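You operate a simulated robot arm through the tools that you are given. There is no shell and no other tool.

You are at the controls of a simulated robot arm. One attempt, no reset.

## Task
Put things in order on the top of the island. At the end: the white carton (marked "Double Cream") from the top of the island stands where the teal cup stood; the floured roll from the top of the island stands where the white carton stood; the brown bottle (marked "VANILLA") is on the white plate; the teal cup stands where the brown bottle stood; whatever was shut is shut again. Leave all else as you found it, and nothing knocked over. Set down upright: brown bottle.

The check looks at the end state, three seconds after you hand in, the way a careful person would. Anything else that was tipped, shoved, dropped, spilled or broken makes it a failure.

## Robot
A 7-joint arm with a two-finger parallel gripper, fixed in place. Base frame: the origin is on the floor under the middle of its stand, x ahead of it, y to its left, z up; the work surface is at about z = 90. Readings come in cm, rad, newtons and seconds.
With the tool pointing down near the work surface it reaches from about 10 to 64 cm from the base axis. Its first joint turns from -1.152 to 1.152 rad. Payload 1.57 kg.
The TCP is the grasp point between the finger pads, 3 cm short of the fingertips. In the tool frame z runs along the fingers and y along their closing line. The gripper opens to 8 cm. The fingers are 1.7 cm wide and 1.2 cm thick; the gripper's body (4 by 8.2 cm) begins 8 cm behind the TCP.
Orientation is that of the tool frame in the base frame, as a unit quaternion [w, x, y, z]. With the fingers straight down and closing along the base's y, the tool's x points along the base's -x, its y along +y and its z along -z.

## Interface
- The arm moves only by the tool arm_command. Its argument "commands" is a list that holds one entry, the list of rows, each a list of 7 numbers: the shift along the base's x, y, z in units of 25 mm (1.0 is 25 mm), then the turn, a rotation vector about the base's x, y, z in units of 8 degrees (1.0 is 8 degrees), then the gripper command, from -1 (shut) to 1 (fully open), values between in proportion. In form: [[[tx, ty, tz, wx, wy, wz, fingers], ...]]. A call has 1 to 20 rows; each row shifts and turns the commanded pose from where the row before left it. A call with a number of a shift or a turn outside -1 to 1 is refused whole. A row lasts 0.2 s, in which the tool goes at most 5 cm and 0.15 rad; a call with a longer step from one row to the next is refused whole, and so is a gripper value outside its range. A pose out of reach is approached as far as the arm can. The call stops where the force on the tool passes 40 N (or 10 N more than at its start, if that is more) or the arm is blocked; 0.2 s more then pass. The fingers move at their own pace (about 7.2 cm/s each) and stop on an object; they squeeze with about 27 N. The grip force told is the motor's: it shows also when the fingers shut on nothing. Time passes only in rows, and 0.2 s behind the last, so rows that do not move let the fingers close. The reply holds the time, the measured pose of the TCP, the force on the tool along the base axes, the opening and the grip force, in the units named above and with some noise, with the torque about the TCP (base axes, N m) and any sound that the robot's microphone picked up, and new pictures: "show" is both (left out), scene, wrist or none.
- Cameras (640 x 400 px; columns grow to the right, rows downward): "scene" is fixed at [3.91, 41.64, 144.5]; the picture's right is [-0.90, -0.43, 0.00], its down [-0.16, 0.33, -0.93] and it looks along [0.40, -0.84, -0.37] (base axes); focal length 327 px, centre (320, 200). "wrist" rides on the gripper at [7.2, -0.7, -12.2] in the tool frame; the picture's right is [0.09, 1.00, 0.00], its down [-0.84, 0.08, -0.54] and it looks along [-0.54, 0.05, 0.84] (tool axes); focal length 238 px, centre (320, 200). There is no depth. A picture from a camera that has moved, and an enlarged one, comes with that camera's place and axes in the base frame and with its lens.
- close_up(camera, box): a new picture of the part [left, top, right, bottom] of that camera's present view, enlarged. The clock stands still meanwhile.
- job_done(): hands the job in; it is judged then, once.

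Places have to be worked out from the pictures, the camera data and where the tool is seen. Open the gripper and draw the arm clear of the work before you hand the job in, unless the task says otherwise.

The tools are called after ">>>" as a command line: name --argument value ..., lists and objects as JSON in quotes. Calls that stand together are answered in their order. arm_command: Moves the arm, as the interface text tells. Its arguments: {"type":"object","properties":{"commands":{"type":"array","items":{"type":"array","items":{"type":"array","items":{"type":"number"}}}},"show":{"type":"string","enum":["both","scene","wrist","none"]}},"required":["commands"]} The other tools are called the same way: close_up (camera, box) takes an enlarged picture of a part of a camera's view; job_done () hands the job in.

At the start:

```text
clock: 0.0
position: [28.78, -13.48, 125.02]
tool_rot: [0.0, -0.001, 1.0, 0.0]
contact_force: [0.1, -0.1, -0.4]
moment: [0.0, 0.0, 0.03]
finger_gap: 7.99
finger_force: 0.1
```

scene: 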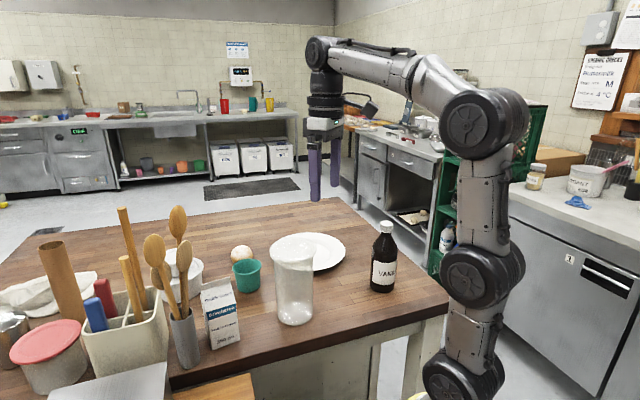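
wrist: 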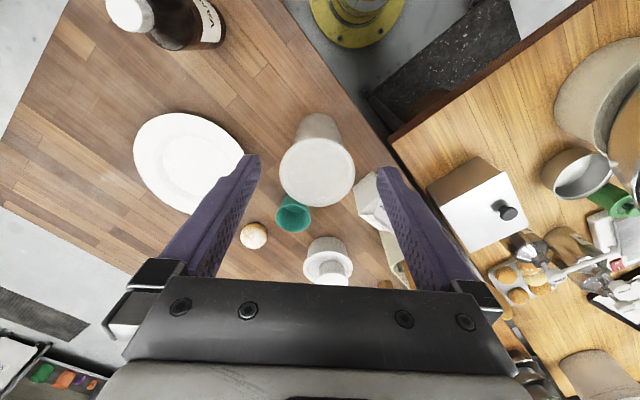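

The pictures show the island with a carton, teal cup, roll, plate, plastic jar and vanilla bottle. I'll first look closer at both views before moving.

>>> close_up --camera "scene" --box '[140, 180, 460, 380]'

>>> close_up --camera "wrist" --box '[100, 0, 420, 300]'

>>> close_up --camera "wrist" --box '[380, 0, 640, 300]'

```text
2.00 times, centred on (300, 280) of scene
camera zoom: at [3.91, 41.64, 144.5], right [-0.9, -0.43, 0.0], down [-0.16, 0.33, -0.93], along [0.4, -0.84, -0.37], focal length 654 px, centre (360, 40)
```

zoom: 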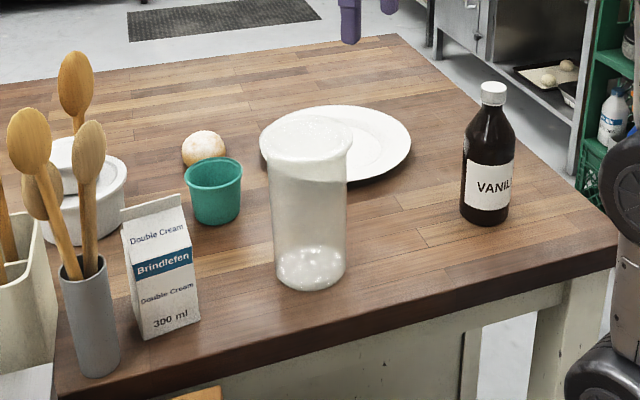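

```text
1.33 times, centred on (260, 150) of wrist
camera zoom: at [21.42, -14.11, 137.22], right [-0.09, 1.0, 0.0], down [0.84, 0.08, 0.54], along [0.54, 0.05, -0.84], focal length 318 px, centre (400, 267)
```

zoom: 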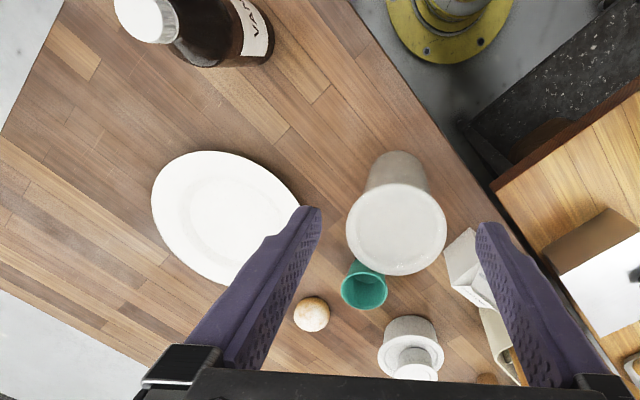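

```text
1.33 times, centred on (510, 150) of wrist
camera zoom: at [21.42, -14.11, 137.22], right [-0.09, 1.0, 0.0], down [0.84, 0.08, 0.54], along [0.54, 0.05, -0.84], focal length 318 px, centre (67, 267)
```

zoom: 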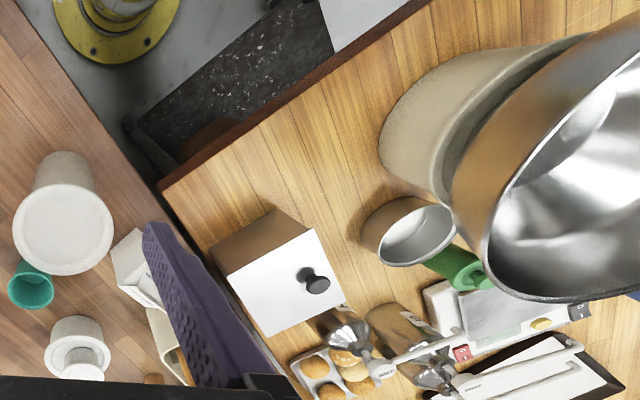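

The bottle stands at roughly (20.4, -32), with its cap top near z=109. The cup is near (52.4, -16.5), the carton near (47.4, 0.2), the roll near (61.5, -25.5) and the plate near (44.5, -38.7). I'll move over the bottle at the present height to refine its place.

>>> arm_command --commands '[[[-0.42, -0.925, 0, 0, 0, 0, 1], [-0.42, -0.925, 0, 0, 0, 0, 1], [-0.42, -0.925, 0, 0, 0, 0, 1], [-0.42, -0.925, 0, 0, 0, 0, 1], [-0.42, -0.925, 0, 0, 0, 0, 1], [-0.42, -0.925, 0, 0, 0, 0, 1], [-0.42, -0.925, 0, 0, 0, 0, 1], [-0.42, -0.925, 0, 0, 0, 0, 1], [0, 0, 0, 0, 0, 0, 1]]]'

```text
clock: 2.0
position: [20.43, -31.79, 125.09]
tool_rot: [0.0, 0.0, 1.0, 0.0]
contact_force: [0.1, -0.3, 0.2]
moment: [-0.02, -0.02, 0.01]
finger_gap: 7.99
finger_force: 0.0
camera wrist: at [12.97, -32.55, 137.34], right [-0.09, 1.0, 0.0], down [0.84, 0.08, 0.54], along [0.54, 0.05, -0.84], focal length 238 px, centre (320, 200)
```

scene: 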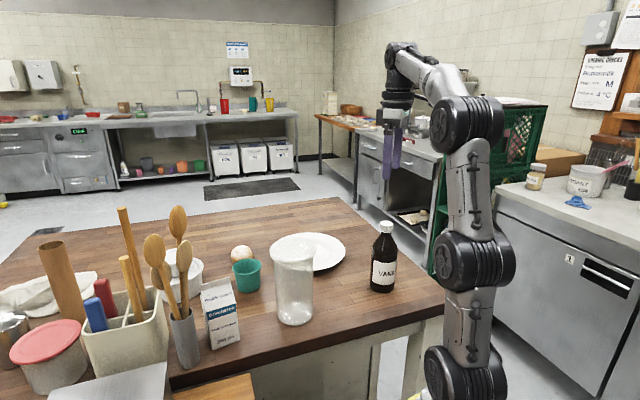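
wrist: 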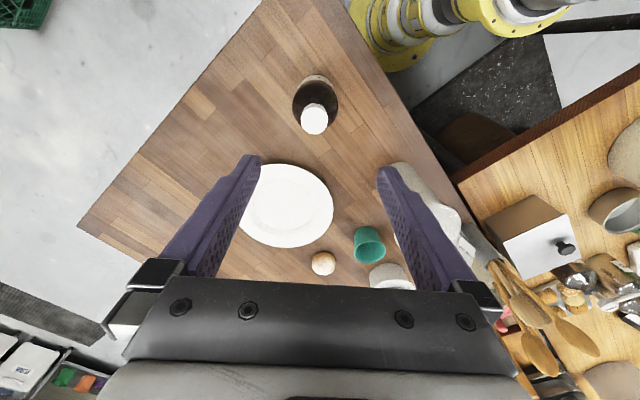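

The cap sits almost directly below the tool. I'll enlarge it to get its centre and the other objects' places from this viewpoint.

>>> close_up --camera "wrist" --box '[260, 60, 380, 160]'

>>> close_up --camera "wrist" --box '[230, 150, 430, 300]'

>>> close_up --camera "scene" --box '[340, 200, 440, 310]'

```text
4.00 times, centred on (320, 110) of wrist
camera zoom: at [12.97, -32.55, 137.34], right [-0.09, 1.0, 0.0], down [0.84, 0.08, 0.54], along [0.54, 0.05, -0.84], focal length 953 px, centre (320, 560)
```

zoom: 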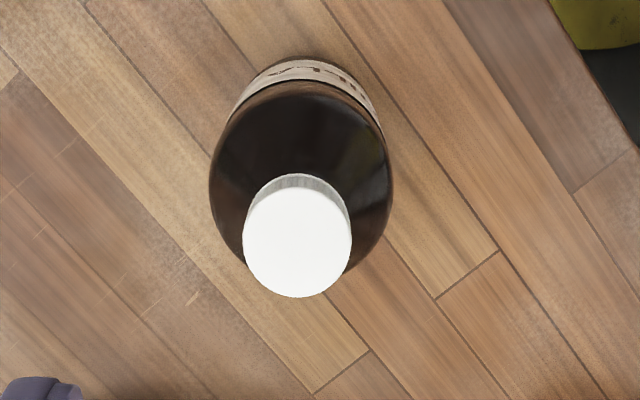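

```text
2.67 times, centred on (330, 225) of wrist
camera zoom: at [12.97, -32.55, 137.34], right [-0.09, 1.0, 0.0], down [0.84, 0.08, 0.54], along [0.54, 0.05, -0.84], focal length 636 px, centre (293, 133)
```

zoom: 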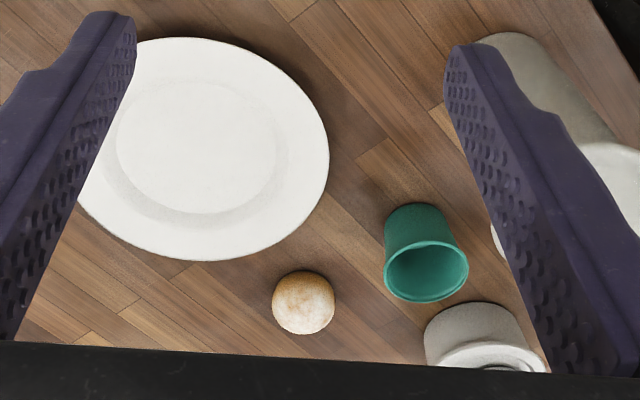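

```text
3.64 times, centred on (390, 255) of scene
camera zoom: at [3.91, 41.64, 144.5], right [-0.9, -0.43, 0.0], down [-0.16, 0.33, -0.93], along [0.4, -0.84, -0.37], focal length 1189 px, centre (66, 0)
```

zoom: 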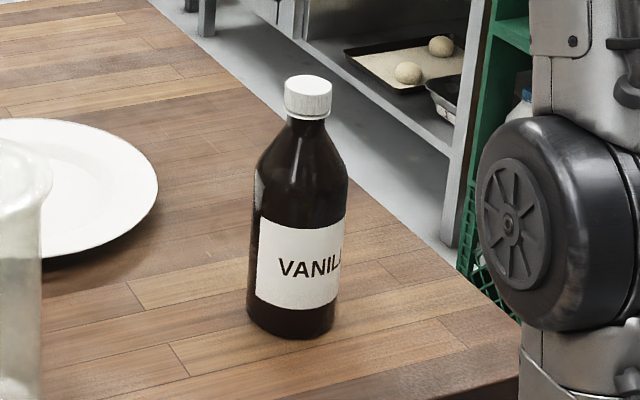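

The cap is at about (20.4, -32.5), with its top at z≈108.7, and is about 3.2 cm wide. I'll shift 0.7 cm in -y, descend to TCP z≈108.3 so the tips straddle the cap, and check before closing.

>>> arm_command --commands '[[[0, -0.28, 0, 0, 0, 0, 1], [0, 0, -0.85, 0, 0, 0, 1], [0, 0, -0.85, 0, 0, 0, 1], [0, 0, -0.85, 0, 0, 0, 1], [0, 0, -0.85, 0, 0, 0, 1], [0, 0, -0.85, 0, 0, 0, 1], [0, 0, -0.85, 0, 0, 0, 1], [0, 0, -0.8, 0, 0, 0, 1], [0, 0, -0.8, 0, 0, 0, 1], [0, 0, 0, 0, 0, 0, 1]]]'

>>> close_up --camera "scene" --box '[340, 160, 440, 310]'

```text
clock: 4.2
position: [20.22, -32.57, 108.11]
tool_rot: [-0.001, 0.0, 1.0, -0.001]
contact_force: [0.8, -0.5, 0.3]
moment: [-0.03, 0.02, 0.0]
finger_gap: 7.99
finger_force: 0.0
camera wrist: at [12.84, -33.29, 120.39], right [-0.09, 1.0, 0.0], down [0.84, 0.08, 0.54], along [0.54, 0.05, -0.84], focal length 238 px, centre (320, 200)
```

scene: 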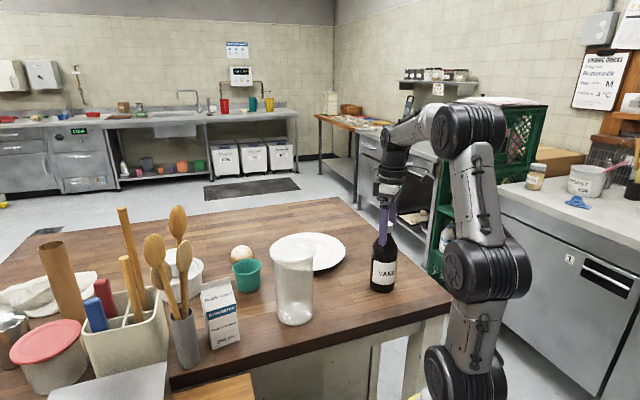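
wrist: 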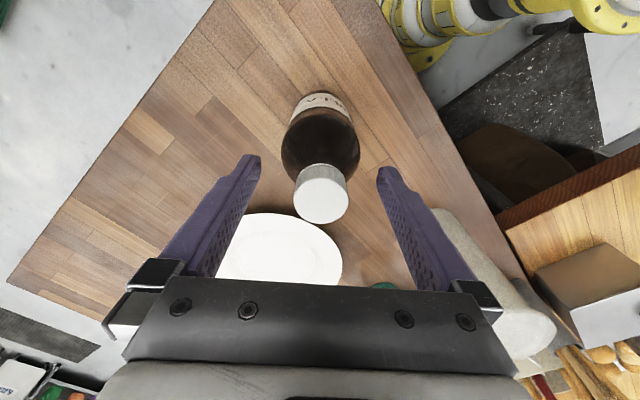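

```text
2.67 times, centred on (390, 235) of scene
camera zoom: at [3.91, 41.64, 144.5], right [-0.9, -0.43, 0.0], down [-0.16, 0.33, -0.93], along [0.4, -0.84, -0.37], focal length 872 px, centre (133, 107)
```

zoom: 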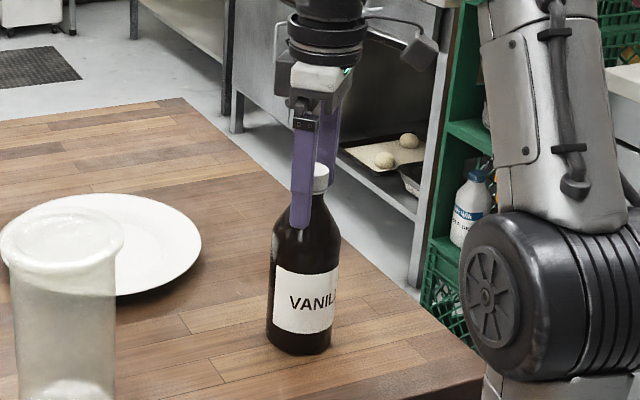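

The cap is centred between the pads within a few millimetres. I'll close the gripper on it, letting it settle.

>>> arm_command --commands '[[[0.08, 0, 0, 0, 0, 0, 1], [0, 0, 0, 0, 0, 0, -1], [0, 0, 0, 0, 0, 0, -1], [0, 0, 0, 0, 0, 0, -1], [0, 0, 0, 0, 0, 0, -1]]]'

>>> close_up --camera "scene" --box '[340, 160, 440, 310]'

```text
clock: 5.4
position: [20.41, -32.6, 108.24]
tool_rot: [0.0, -0.001, 1.0, -0.001]
contact_force: [-0.3, 4.8, 6.9]
moment: [0.36, 0.08, 0.0]
finger_gap: 3.19
finger_force: 26.7
camera wrist: at [13.1, -33.26, 120.49], right [-0.09, 1.0, 0.0], down [0.84, 0.08, 0.54], along [0.54, 0.05, -0.84], focal length 238 px, centre (320, 200)
```

scene: 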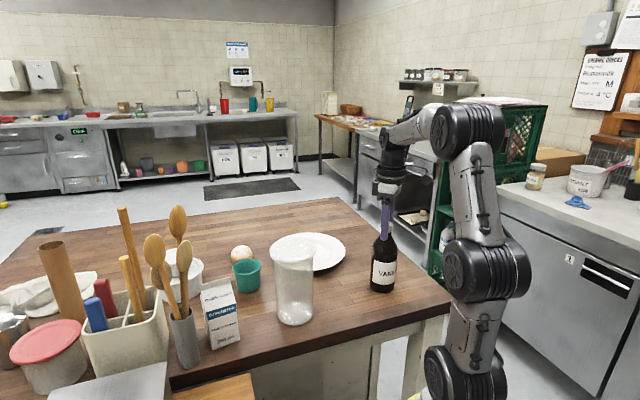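
wrist: 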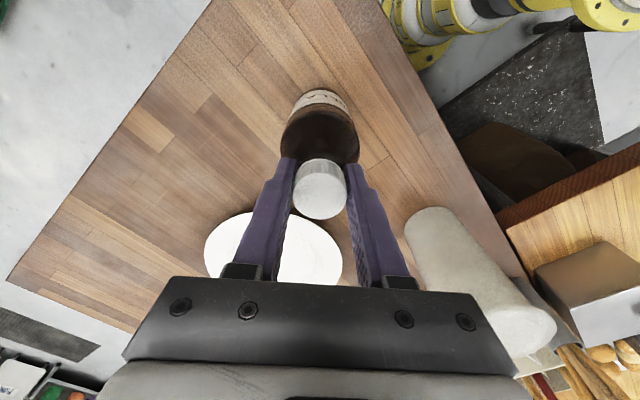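

```text
2.67 times, centred on (390, 235) of scene
camera zoom: at [3.91, 41.66, 144.49], right [-0.9, -0.43, 0.0], down [-0.16, 0.33, -0.93], along [0.4, -0.84, -0.37], focal length 872 px, centre (133, 107)
```

zoom: 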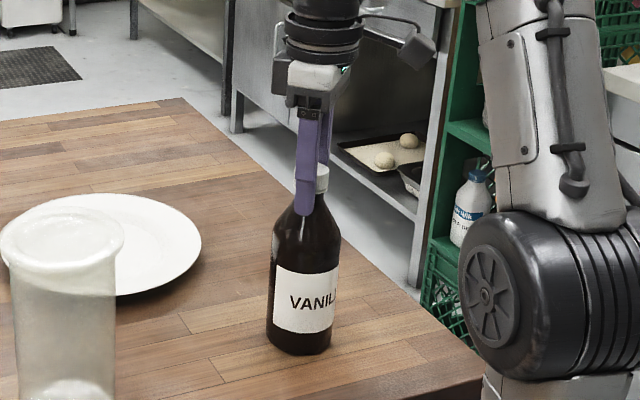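

The grip holds the cap with a 3.19 cm gap at 26.7 N, so the bottle's original spot is about (20.4, -32.55). I'll lift straight up 7.5 cm and see that it follows.

>>> arm_command --commands '[[[0, 0, 0.2, 0, 0, 0, -1], [0, 0, 0.4, 0, 0, 0, -1], [0, 0, 0.6, 0, 0, 0, -1], [0, 0, 0.6, 0, 0, 0, -1], [0, 0, 0.6, 0, 0, 0, -1], [0, 0, 0.6, 0, 0, 0, -1], [0, 0, 0, 0, 0, 0, -1]]]'

```text
clock: 7.0
position: [20.53, -32.78, 115.88]
tool_rot: [0.0, 0.0, 1.0, 0.0]
contact_force: [0.0, -0.8, -6.3]
moment: [-0.02, 0.0, -0.02]
finger_gap: 3.13
finger_force: 26.4
camera wrist: at [13.2, -33.44, 128.06], right [-0.09, 1.0, 0.0], down [0.84, 0.08, 0.54], along [0.54, 0.05, -0.84], focal length 238 px, centre (320, 200)
```

scene: 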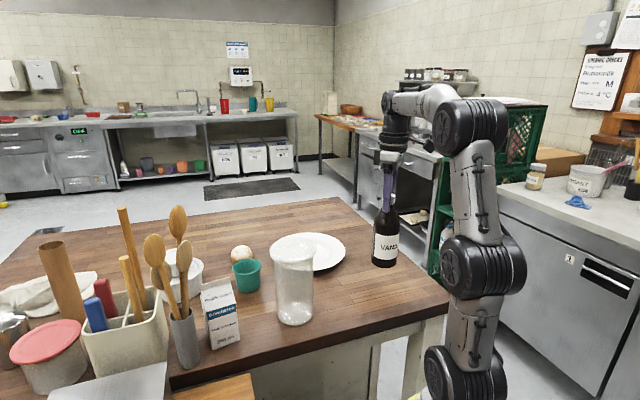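
wrist: 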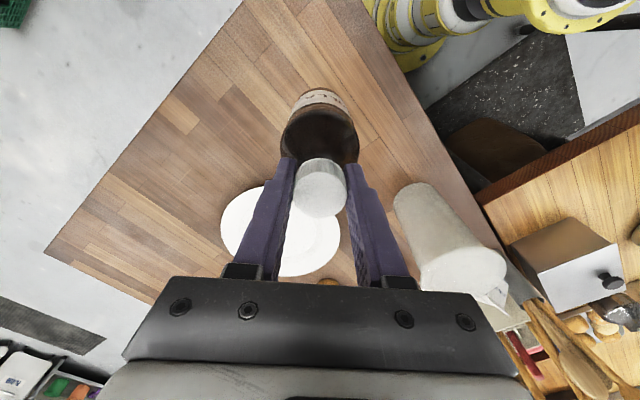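

The bottle lifted cleanly (about 6 N). The plate centre computes to roughly (44.9, -37.9), so I'll carry the bottle there at this height.

>>> arm_command --commands '[[[0.3, -0.06, 0, 0, 0, 0, -1], [0.6, -0.12, 0, 0, 0, 0, -1], [0.8, -0.17, 0, 0, 0, 0, -1], [0.8, -0.17, 0, 0, 0, 0, -1], [0.8, -0.17, 0, 0, 0, 0, -1], [0.8, -0.17, 0, 0, 0, 0, -1], [0.8, -0.17, 0, 0, 0, 0, -1], [0.8, -0.17, 0, 0, 0, 0, -1], [0.8, -0.17, 0, 0, 0, 0, -1], [0.8, -0.17, 0, 0, 0, 0, -1], [0.8, -0.17, 0, 0, 0, 0, -1], [0.8, -0.17, 0, 0, 0, 0, -1], [0.5, -0.12, 0, 0, 0, 0, -1], [0.3, -0.06, 0, 0, 0, 0, -1], [0, 0, 0, 0, 0, 0, -1], [0, 0, 0, 0, 0, 0, -1]]]'

>>> close_up --camera "scene" --box '[240, 150, 400, 290]'

>>> close_up --camera "wrist" --box '[180, 30, 460, 290]'

```text
clock: 10.4
position: [43.35, -36.57, 114.43]
tool_rot: [0.0, 0.0, 1.0, 0.001]
contact_force: [0.9, 0.1, -6.3]
moment: [0.02, 0.02, 0.02]
finger_gap: 3.13
finger_force: 27.1
out of reach, approached as far as the arm can: row 12, 13, 14
camera wrist: at [36.05, -37.16, 126.58], right [-0.09, 1.0, 0.0], down [0.84, 0.08, 0.54], along [0.54, 0.05, -0.84], focal length 238 px, centre (320, 200)
```

scene: 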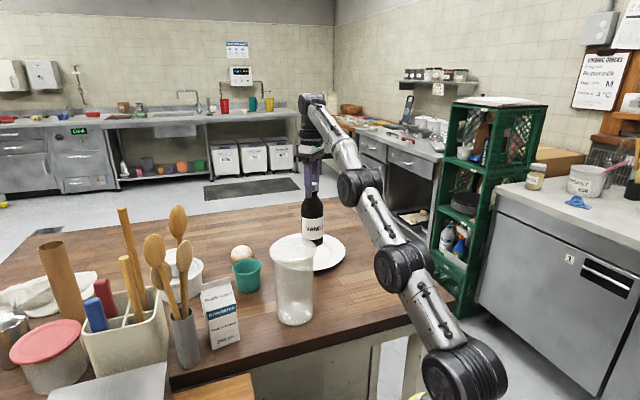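
wrist: 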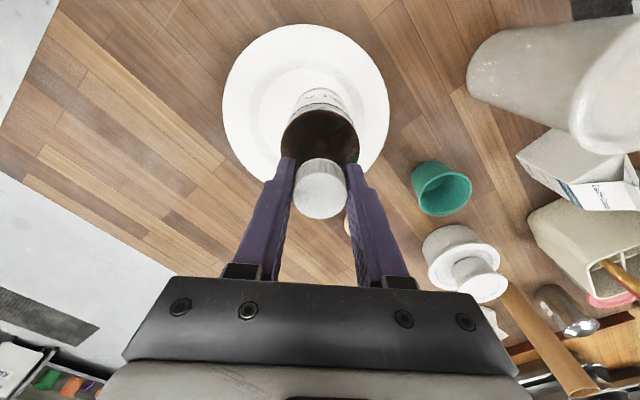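

```text
2.86 times, centred on (320, 220) of scene
camera zoom: at [3.92, 41.64, 144.5], right [-0.9, -0.43, 0.0], down [-0.16, 0.33, -0.93], along [0.4, -0.84, -0.37], focal length 934 px, centre (320, 143)
```

zoom: 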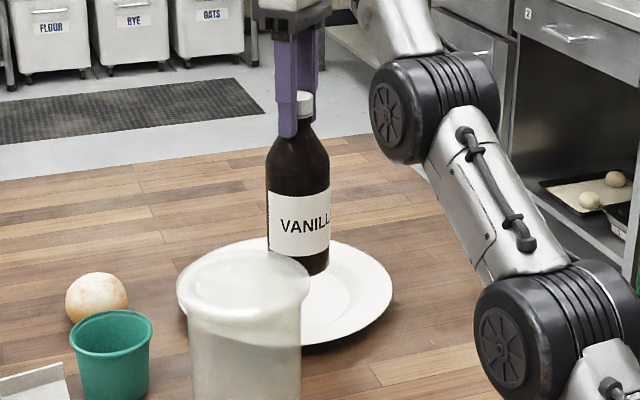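

```text
1.54 times, centred on (320, 160) of wrist
camera zoom: at [36.05, -37.16, 126.58], right [-0.09, 1.0, 0.0], down [0.84, 0.08, 0.54], along [0.54, 0.05, -0.84], focal length 367 px, centre (320, 262)
```

zoom: 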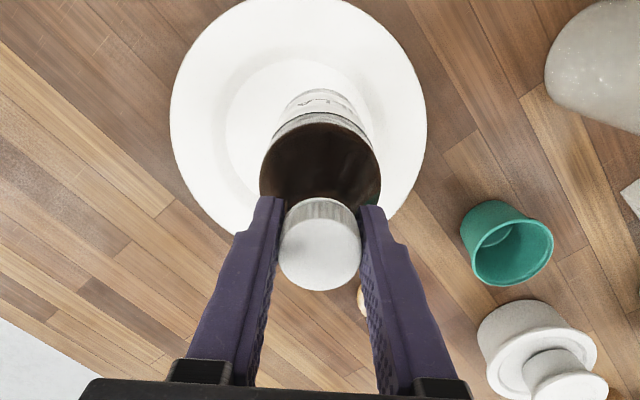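

The arm is near its reach limit up here, hanging the bottle at (43.35, -36.6) over the plate's flat part, and no contact yet. Lowering brings it within reach, so I'll go down in steps to about z=111 and check.

>>> arm_command --commands '[[[0, 0, -0.4, 0, 0, 0, -1], [0, 0, -0.4, 0, 0, 0, -1], [0, 0, -0.4, 0, 0, 0, -1], [0, 0, -0.4, 0, 0, 0, -1], [0, 0, -0.2, 0, 0, 0, -1], [0, 0, 0, 0, 0, 0, -1]]]'

>>> close_up --camera "scene" --box '[240, 150, 400, 290]'

```text
clock: 11.8
position: [43.47, -36.5, 109.91]
tool_rot: [0.0, 0.0, 1.0, 0.001]
contact_force: [0.3, 1.1, -6.1]
moment: [0.01, 0.04, 0.02]
finger_gap: 3.13
finger_force: 27.0
camera wrist: at [36.07, -37.08, 122.11], right [-0.09, 1.0, 0.0], down [0.84, 0.08, 0.54], along [0.54, 0.05, -0.84], focal length 238 px, centre (320, 200)
```

scene: 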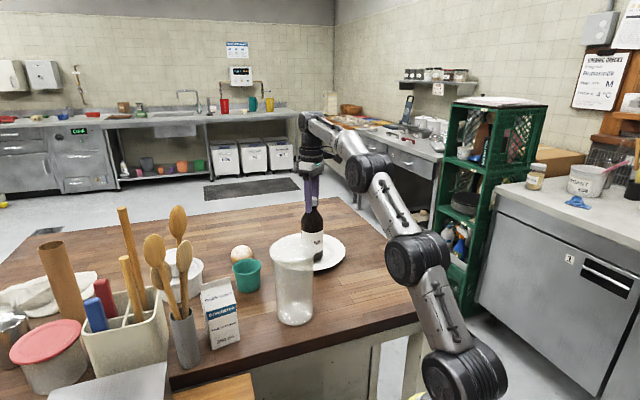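
wrist: 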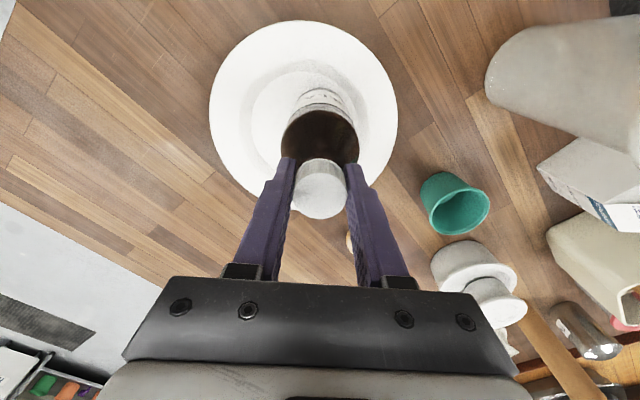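

```text
2.86 times, centred on (320, 220) of scene
camera zoom: at [3.92, 41.64, 144.5], right [-0.9, -0.43, 0.0], down [-0.16, 0.33, -0.93], along [0.4, -0.84, -0.37], focal length 934 px, centre (320, 143)
```

zoom: 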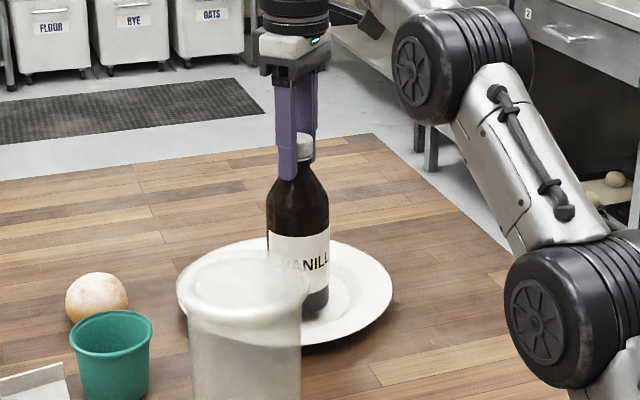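

The bottle base is at about z=91.7, still free, and about 1.9 cm off the plate centre towards +y. I'll shift 1.5 cm in -y, then lower gently in 2 mm steps, watching for contact.

>>> arm_command --commands '[[[0.05, -0.3, 0, 0, 0, 0, -1], [0.05, -0.3, 0, 0, 0, 0, -1], [0, 0, 0, 0, 0, 0, -1], [0, 0, -0.08, 0, 0, 0, -1], [0, 0, -0.08, 0, 0, 0, -1], [0, 0, 0, 0, 0, 0, -1]]]' --show "wrist"

>>> close_up --camera "scene" --box '[240, 150, 400, 290]'

```text
clock: 13.2
position: [43.61, -37.83, 109.56]
tool_rot: [-0.001, 0.0, 1.0, 0.0]
contact_force: [0.3, 0.5, -6.8]
moment: [-0.02, 0.02, 0.02]
finger_gap: 3.12
finger_force: 26.9
camera wrist: at [36.24, -38.55, 121.79], right [-0.09, 1.0, 0.0], down [0.84, 0.08, 0.54], along [0.54, 0.05, -0.84], focal length 238 px, centre (320, 200)
```

wrist: 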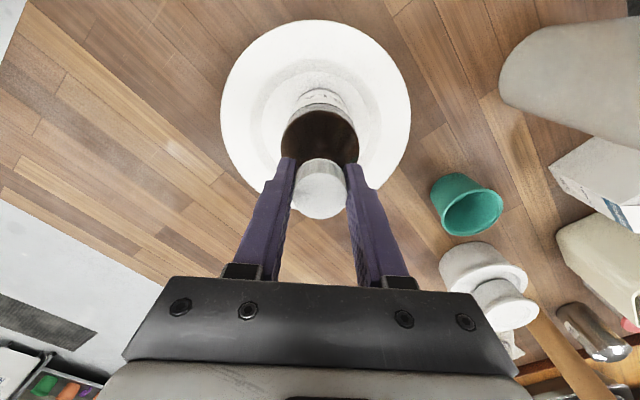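

```text
2.86 times, centred on (320, 220) of scene
camera zoom: at [3.92, 41.64, 144.5], right [-0.9, -0.43, 0.0], down [-0.16, 0.33, -0.93], along [0.4, -0.84, -0.37], focal length 934 px, centre (320, 143)
```

zoom: 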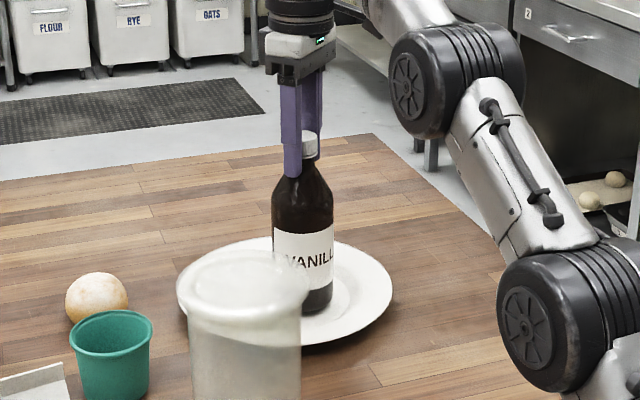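

Now well centred on the plate and still no contact force. I'll keep lowering slowly.

>>> arm_command --commands '[[[0, 0, -0.06, 0, 0, 0, -1], [0, 0, -0.06, 0, 0, 0, -1], [0, 0, -0.06, 0, 0, 0, -1], [0, 0, 0, 0, 0, 0, -1]]]' --show "none"

```text
clock: 14.2
position: [43.54, -38.06, 109.14]
tool_rot: [-0.001, 0.0, 1.0, 0.0]
contact_force: [-0.4, -0.4, -5.9]
moment: [0.01, -0.01, 0.03]
finger_gap: 3.17
finger_force: 27.1
```

No contact yet at z=109.14, so I'll go down further in the same way.

>>> arm_command --commands '[[[0, 0, -0.05, 0, 0, 0, -1], [0, 0, -0.05, 0, 0, 0, -1], [0, 0, 0, 0, 0, 0, -1]]]' --show "none"

```text
clock: 15.0
position: [43.42, -37.82, 108.85]
tool_rot: [0.0, 0.0, 1.0, 0.0]
contact_force: [0.3, -0.6, -6.1]
moment: [-0.02, -0.01, 0.01]
finger_gap: 3.16
finger_force: 27.2
```

Still only the bottle's weight shows, so I'll lower a little more.

>>> arm_command --commands '[[[0, 0, -0.05, 0, 0, 0, -1], [0, 0, -0.05, 0, 0, 0, -1], [0, 0, 0, 0, 0, 0, -1]]]' --show "none"

>>> close_up --camera "scene" --box '[240, 150, 400, 290]'

```text
clock: 15.8
position: [43.42, -37.87, 108.84]
tool_rot: [0.001, 0.0, 1.0, 0.0]
contact_force: [-2.8, 1.7, 7.1]
moment: [0.37, 0.62, 0.0]
finger_gap: 3.14
finger_force: 27.1
```

```text
2.86 times, centred on (320, 220) of scene
camera zoom: at [3.89, 41.66, 144.5], right [-0.9, -0.43, 0.0], down [-0.16, 0.33, -0.93], along [0.4, -0.84, -0.37], focal length 934 px, centre (320, 143)
```

zoom: 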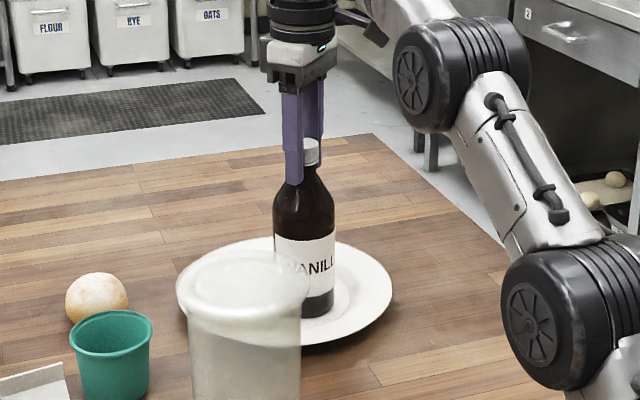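

The force flipped to +7 N, so the bottle rests on the plate. I'll ease up half a millimetre, open the fingers, and then rise straight up.

>>> arm_command --commands '[[[0, 0, 0.03, 0, 0, 0, -1], [0, 0, 0, 0, 0, 0, -0.2], [0, 0, 0, 0, 0, 0, 0.3], [0, 0, 0, 0, 0, 0, 1], [0, 0, 0, 0, 0, 0, 1], [0, 0, 0, 0, 0, 0, 1]]]'

>>> close_up --camera "scene" --box '[240, 150, 400, 290]'

```text
clock: 17.2
position: [43.56, -37.8, 108.79]
tool_rot: [-0.001, -0.001, 1.0, 0.0]
contact_force: [-1.2, 0.1, 0.6]
moment: [0.04, 0.0, -0.01]
finger_gap: 8.0
finger_force: 0.0
camera wrist: at [36.17, -38.52, 120.92], right [-0.09, 1.0, 0.0], down [0.84, 0.08, 0.54], along [0.54, 0.05, -0.84], focal length 238 px, centre (320, 200)
```

scene: 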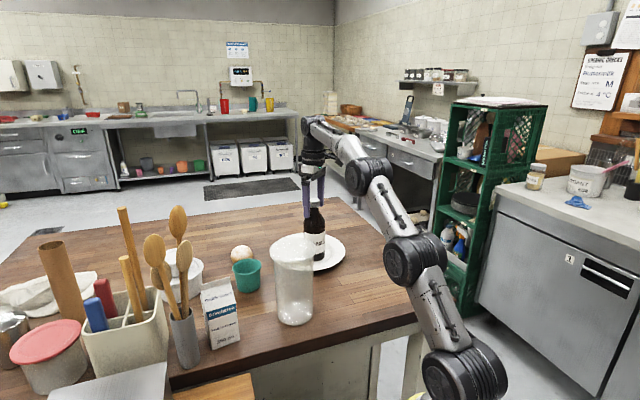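
wrist: 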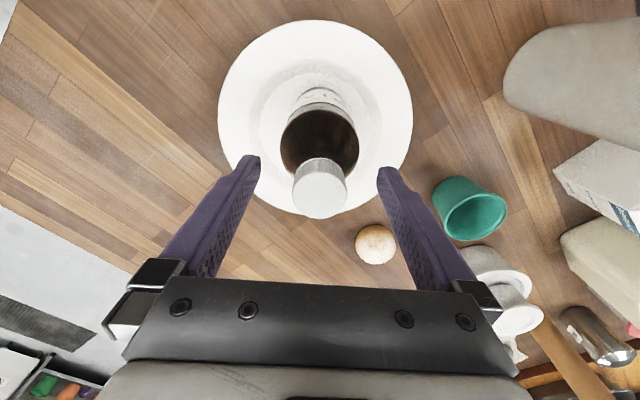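

```text
2.86 times, centred on (320, 220) of scene
camera zoom: at [3.91, 41.64, 144.5], right [-0.9, -0.43, 0.0], down [-0.16, 0.33, -0.93], along [0.4, -0.84, -0.37], focal length 934 px, centre (320, 143)
```

zoom: 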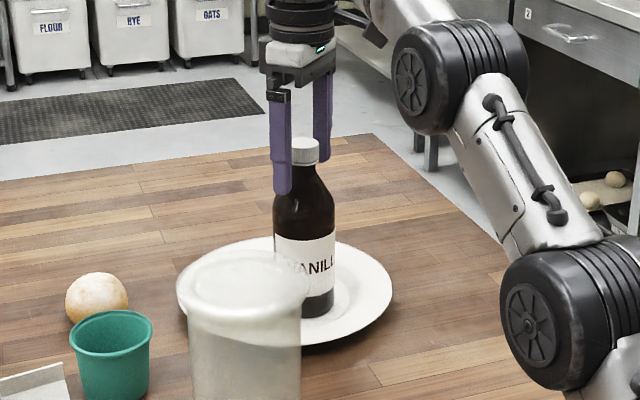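

The bottle stands upright on the plate at about (43.5, -37.8). Next I'll back off up and towards the base, then move over the teal cup near (52.2, -17) at z≈112, keeping well clear of the jar.

>>> arm_command --commands '[[[-0.2, 0, 0.4, 0, 0, 0, 1], [-0.4, 0, 0.6, 0, 0, 0, 1], [-0.4, 0, 0.6, 0, 0, 0, 1], [-0.4, 0, 0.6, 0, 0, 0, 1], [-0.4, 0, 0.6, 0, 0, 0, 1], [0, 0, 0, 0, 0, 0, 1], [0.5, 0.9, 0, 0, 0, 0, 1], [0.6, 0.92, 0, 0, 0, 0, 1], [0.6, 0.92, -0.1, 0, 0, 0, 1], [0.6, 0.92, -0.1, 0, 0, 0, 1], [0.6, 0.92, -0.2, 0, 0, 0, 1], [0.6, 0.92, -0.2, 0, 0, 0, 1], [0.6, 0.92, -0.2, 0, 0, 0, 1], [0.6, 0.92, -0.2, 0, 0, 0, 1], [0.6, 0.92, -0.2, 0, 0, 0, 1], [0, 0, 0, 0, 0, 0, 1]]]'

>>> close_up --camera "wrist" --box '[220, 60, 420, 260]'

```text
clock: 20.6
position: [52.25, -17.36, 112.97]
tool_rot: [0.0, 0.001, 1.0, 0.0]
contact_force: [0.7, 0.1, 0.0]
moment: [0.01, 0.0, 0.0]
finger_gap: 8.01
finger_force: 0.0
camera wrist: at [44.92, -18.04, 125.2], right [-0.09, 1.0, 0.0], down [0.84, 0.08, 0.54], along [0.54, 0.05, -0.84], focal length 238 px, centre (320, 200)
```

scene: 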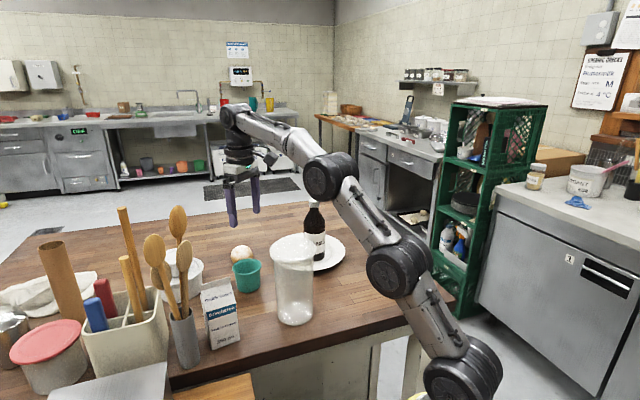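
wrist: 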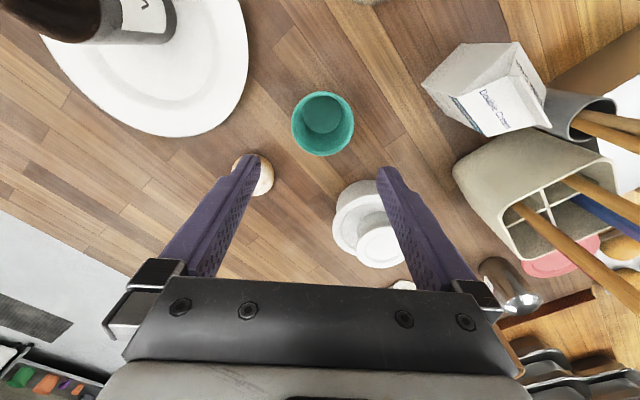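

```text
2.00 times, centred on (320, 160) of wrist
camera zoom: at [44.92, -18.04, 125.2], right [-0.09, 1.0, 0.0], down [0.84, 0.08, 0.54], along [0.54, 0.05, -0.84], focal length 477 px, centre (320, 280)
```

zoom: 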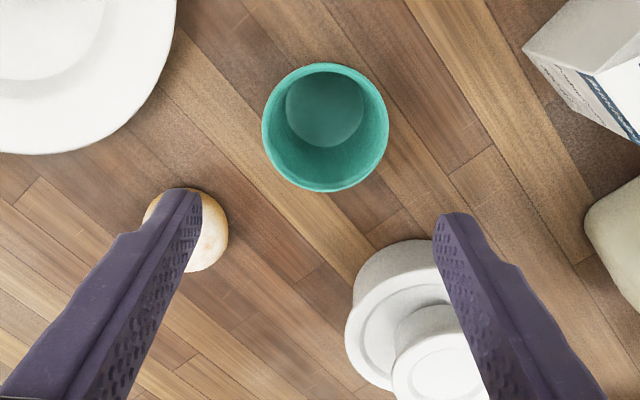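

The empty cup's rim is about 7.4 cm across, centred near (52.5, -17.05) at z≈96.8, leaving about 3 mm per side in the open gripper. I'll align and descend to just above the rim, then check the gaps closely.

>>> arm_command --commands '[[[0.12, 0.12, -0.5, 0, 0, 0, 1], [0, 0, -0.8, 0, 0, 0, 1], [0, 0, -0.8, 0, 0, 0, 1], [0, 0, -0.8, 0, 0, 0, 1], [0, 0, -0.8, 0, 0, 0, 1], [0, 0, -0.7, 0, 0, 0, 1], [0, 0, 0, 0, 0, 0, 1], [0, 0, 0, 0, 0, 0, 1]]]'

>>> close_up --camera "wrist" --box '[220, 100, 420, 260]'

```text
clock: 22.4
position: [52.59, -16.84, 101.66]
tool_rot: [0.001, 0.0, 1.0, -0.001]
contact_force: [1.3, -0.1, 0.4]
moment: [0.0, 0.02, 0.02]
finger_gap: 7.99
finger_force: 0.0
camera wrist: at [45.27, -17.48, 113.89], right [-0.09, 1.0, 0.0], down [0.84, 0.08, 0.54], along [0.54, 0.05, -0.84], focal length 238 px, centre (320, 200)
```

scene: 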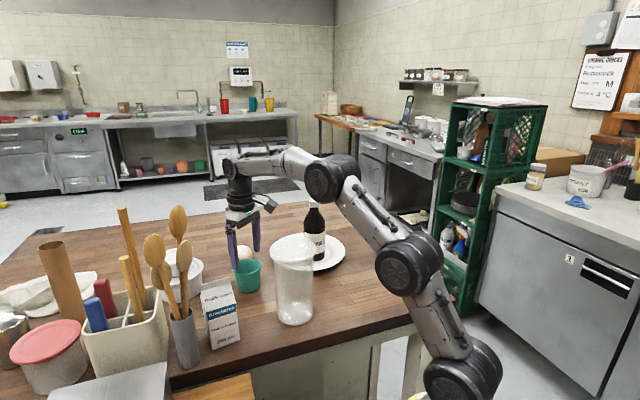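
wrist: 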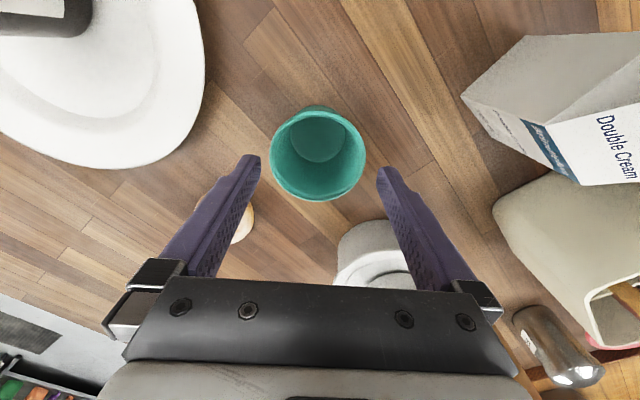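

```text
2.50 times, centred on (320, 180) of wrist
camera zoom: at [45.27, -17.48, 113.89], right [-0.09, 1.0, 0.0], down [0.84, 0.08, 0.54], along [0.54, 0.05, -0.84], focal length 596 px, centre (320, 250)
```

zoom: 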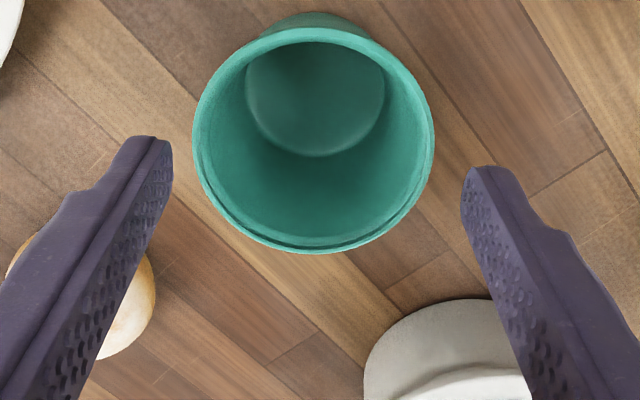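

The cup centre reads (52.5, -17.05) and the tool is about 0.1-0.2 cm too far in +y. I'll shift slightly and lower to bring the fingertips just above rim level for a direct gap comparison.

>>> arm_command --commands '[[[-0.03, -0.05, -0.2, 0, 0, 0, 1], [0, 0, -0.25, 0, 0, 0, 1], [0, 0, 0, 0, 0, 0, 1]]]' --show "wrist"

>>> close_up --camera "wrist" --box '[240, 110, 400, 230]'

>>> close_up --camera "scene" --box '[210, 210, 290, 310]'

```text
clock: 23.2
position: [52.49, -17.13, 100.62]
tool_rot: [-0.001, 0.0, 1.0, 0.0]
contact_force: [0.3, -0.3, -0.9]
moment: [-0.01, -0.06, 0.0]
finger_gap: 8.02
finger_force: 0.1
camera wrist: at [45.19, -17.73, 112.79], right [-0.09, 1.0, 0.0], down [0.84, 0.08, 0.54], along [0.54, 0.05, -0.84], focal length 238 px, centre (320, 200)
```

wrist: 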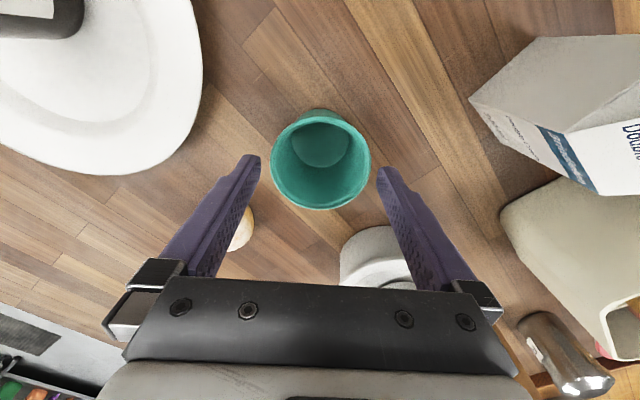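

```text
3.33 times, centred on (320, 170) of wrist
camera zoom: at [45.19, -17.73, 112.79], right [-0.09, 1.0, 0.0], down [0.84, 0.08, 0.54], along [0.54, 0.05, -0.84], focal length 794 px, centre (320, 300)
```

zoom: 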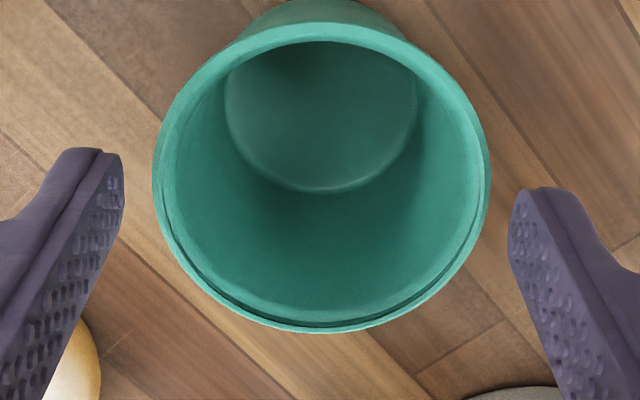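

```text
4.00 times, centred on (250, 260) of scene
camera zoom: at [3.91, 41.64, 144.5], right [-0.9, -0.43, 0.0], down [-0.16, 0.33, -0.93], along [0.4, -0.84, -0.37], focal length 1308 px, centre (600, -40)
```

zoom: 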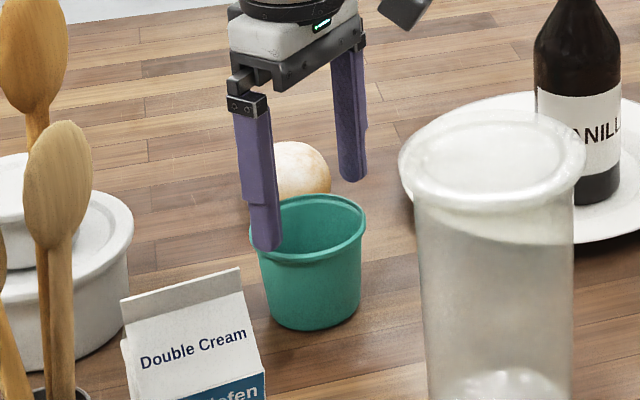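

The gaps now look like 29 px on the left and 16 px on the right, so I need about +0.1 cm in y. I'll correct that and descend a bit to check once more.

>>> arm_command --commands '[[[0, 0.045, 0, 0, 0, 0, 1], [0, 0, -0.12, 0, 0, 0, 1], [0, 0, 0, 0, 0, 0, 1]]]' --show "none"

>>> close_up --camera "wrist" --box '[240, 110, 400, 230]'

>>> close_up --camera "scene" --box '[210, 210, 290, 310]'

```text
clock: 24.0
position: [52.49, -16.92, 100.41]
tool_rot: [0.0, 0.0, 1.0, 0.0]
contact_force: [0.3, 0.2, 0.2]
moment: [0.01, 0.0, 0.02]
finger_gap: 7.98
finger_force: 0.1
```

```text
3.33 times, centred on (320, 170) of wrist
camera zoom: at [45.18, -17.64, 112.52], right [-0.09, 1.0, 0.0], down [0.84, 0.08, 0.54], along [0.54, 0.05, -0.84], focal length 794 px, centre (320, 300)
```

zoom: 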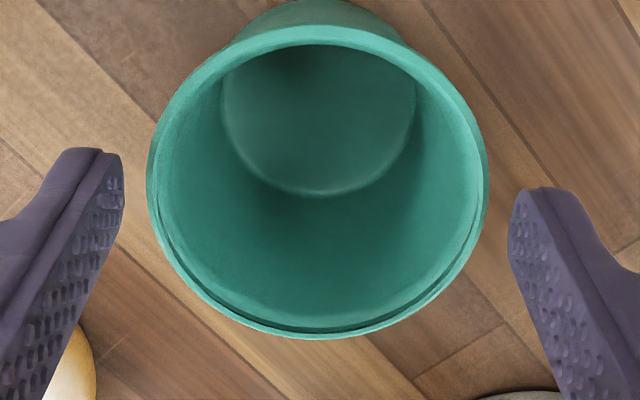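

```text
4.00 times, centred on (250, 260) of scene
camera zoom: at [3.91, 41.64, 144.5], right [-0.9, -0.43, 0.0], down [-0.16, 0.33, -0.93], along [0.4, -0.84, -0.37], focal length 1308 px, centre (600, -40)
```

zoom: 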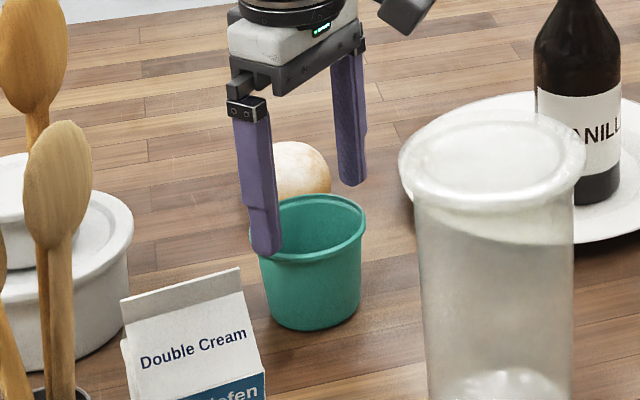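

The cup is now centred to about 0.5 mm. I'll lower straight down around the rim to TCP z≈95.5.

>>> arm_command --commands '[[[-0.04, 0.02, 0, 0, 0, 0, 1], [0, 0, -0.3, 0, 0, 0, 1], [0, 0, -0.4, 0, 0, 0, 1], [0, 0, -0.4, 0, 0, 0, 1], [0, 0, -0.4, 0, 0, 0, 1], [0, 0, -0.4, 0, 0, 0, 1], [0, 0, 0, 0, 0, 0, 1]]]' --show "wrist"

>>> close_up --camera "scene" --box '[210, 210, 290, 310]'

```text
clock: 25.6
position: [52.41, -16.99, 95.54]
tool_rot: [0.0, 0.0, 1.0, 0.0]
contact_force: [0.0, 0.0, 0.1]
moment: [-0.01, -0.02, 0.01]
finger_gap: 7.98
finger_force: 0.1
camera wrist: at [45.04, -17.67, 107.71], right [-0.09, 1.0, 0.0], down [0.84, 0.08, 0.54], along [0.54, 0.05, -0.84], focal length 238 px, centre (320, 200)
```

wrist: 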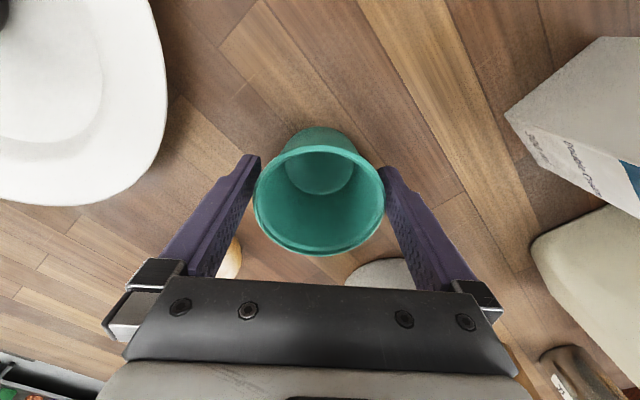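

```text
4.00 times, centred on (250, 260) of scene
camera zoom: at [3.91, 41.64, 144.5], right [-0.9, -0.43, 0.0], down [-0.16, 0.33, -0.93], along [0.4, -0.84, -0.37], focal length 1308 px, centre (600, -40)
```

zoom: 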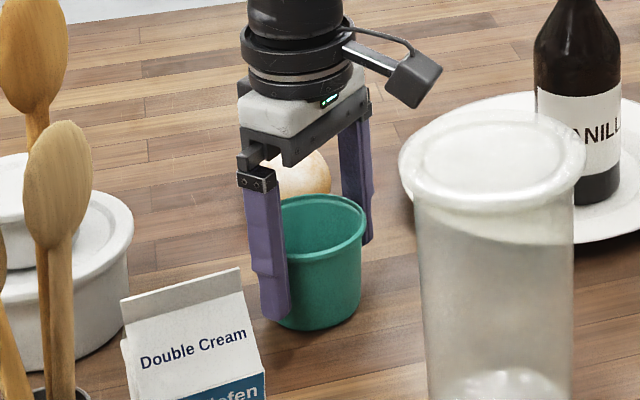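

The fingers straddle the cup without contact. I'll close gently and check the grip.

>>> arm_command --commands '[[[0, 0, 0, 0, 0, 0, 0.85], [0, 0, 0, 0, 0, 0, 0.7], [0, 0, 0, 0, 0, 0, 0.5], [0, 0, 0, 0, 0, 0, 0.5], [0, 0, 0, 0, 0, 0, 0.5]]]' --show "wrist"

>>> close_up --camera "scene" --box '[210, 210, 290, 310]'

```text
clock: 26.8
position: [52.37, -16.95, 95.48]
tool_rot: [0.0, 0.001, 1.0, 0.001]
contact_force: [0.1, 0.1, 1.0]
moment: [0.0, -0.01, -0.03]
finger_gap: 7.23
finger_force: 27.0
camera wrist: at [45.04, -17.67, 107.73], right [-0.09, 1.0, 0.0], down [0.84, 0.08, 0.54], along [0.54, 0.05, -0.84], focal length 238 px, centre (320, 200)
```

wrist: 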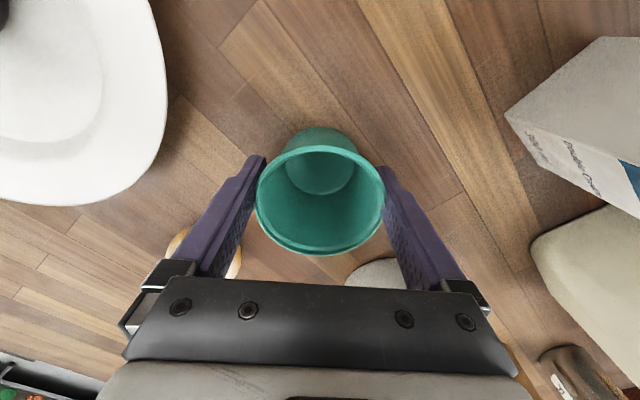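

```text
4.00 times, centred on (250, 260) of scene
camera zoom: at [3.91, 41.64, 144.5], right [-0.9, -0.43, 0.0], down [-0.16, 0.33, -0.93], along [0.4, -0.84, -0.37], focal length 1308 px, centre (600, -40)
```

zoom: 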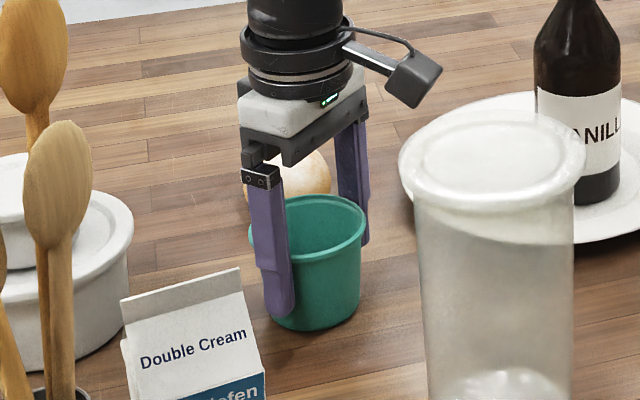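

The cup is held at the rim (gap 7.23, 27 N), and its spot is recorded as (52.4, -17.0). I'll lift to z≈104 and carry it via (42, -25.5), between the jar and the bottle.

>>> arm_command --commands '[[[0, 0, 0.3, 0, 0, 0, 0.5], [0, 0, 0.6, 0, 0, 0, 0.5], [0, 0, 0.8, 0, 0, 0, 0.5], [0, 0, 0.8, 0, 0, 0, 0.5], [0, 0, 0.8, 0, 0, 0, 0.5], [0, 0, 0.1, 0, 0, 0, 0.5], [-0.5, -0.4, 0, 0, 0, 0, 0.5], [-0.7, -0.57, 0, 0, 0, 0, 0.5], [-0.7, -0.57, 0, 0, 0, 0, 0.5], [-0.7, -0.57, 0, 0, 0, 0, 0.5], [-0.7, -0.57, 0, 0, 0, 0, 0.5], [-0.7, -0.57, 0, 0, 0, 0, 0.5], [-0.2, -0.15, 0, 0, 0, 0, 0.5], [0, 0, 0, 0, 0, 0, 0.5]]]'

```text
clock: 29.8
position: [41.89, -25.33, 104.26]
tool_rot: [0.0, 0.001, 1.0, 0.0]
contact_force: [0.1, -1.2, -0.1]
moment: [0.02, 0.01, 0.03]
finger_gap: 7.19
finger_force: 26.9
camera wrist: at [34.47, -26.06, 116.43], right [-0.09, 1.0, 0.0], down [0.84, 0.08, 0.54], along [0.54, 0.05, -0.84], focal length 238 px, centre (320, 200)
```

scene: 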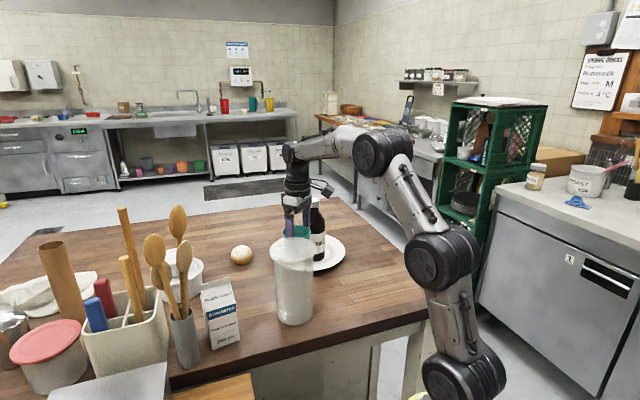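
wrist: 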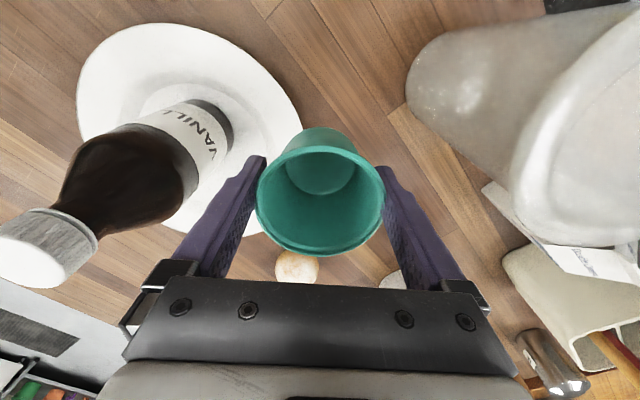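

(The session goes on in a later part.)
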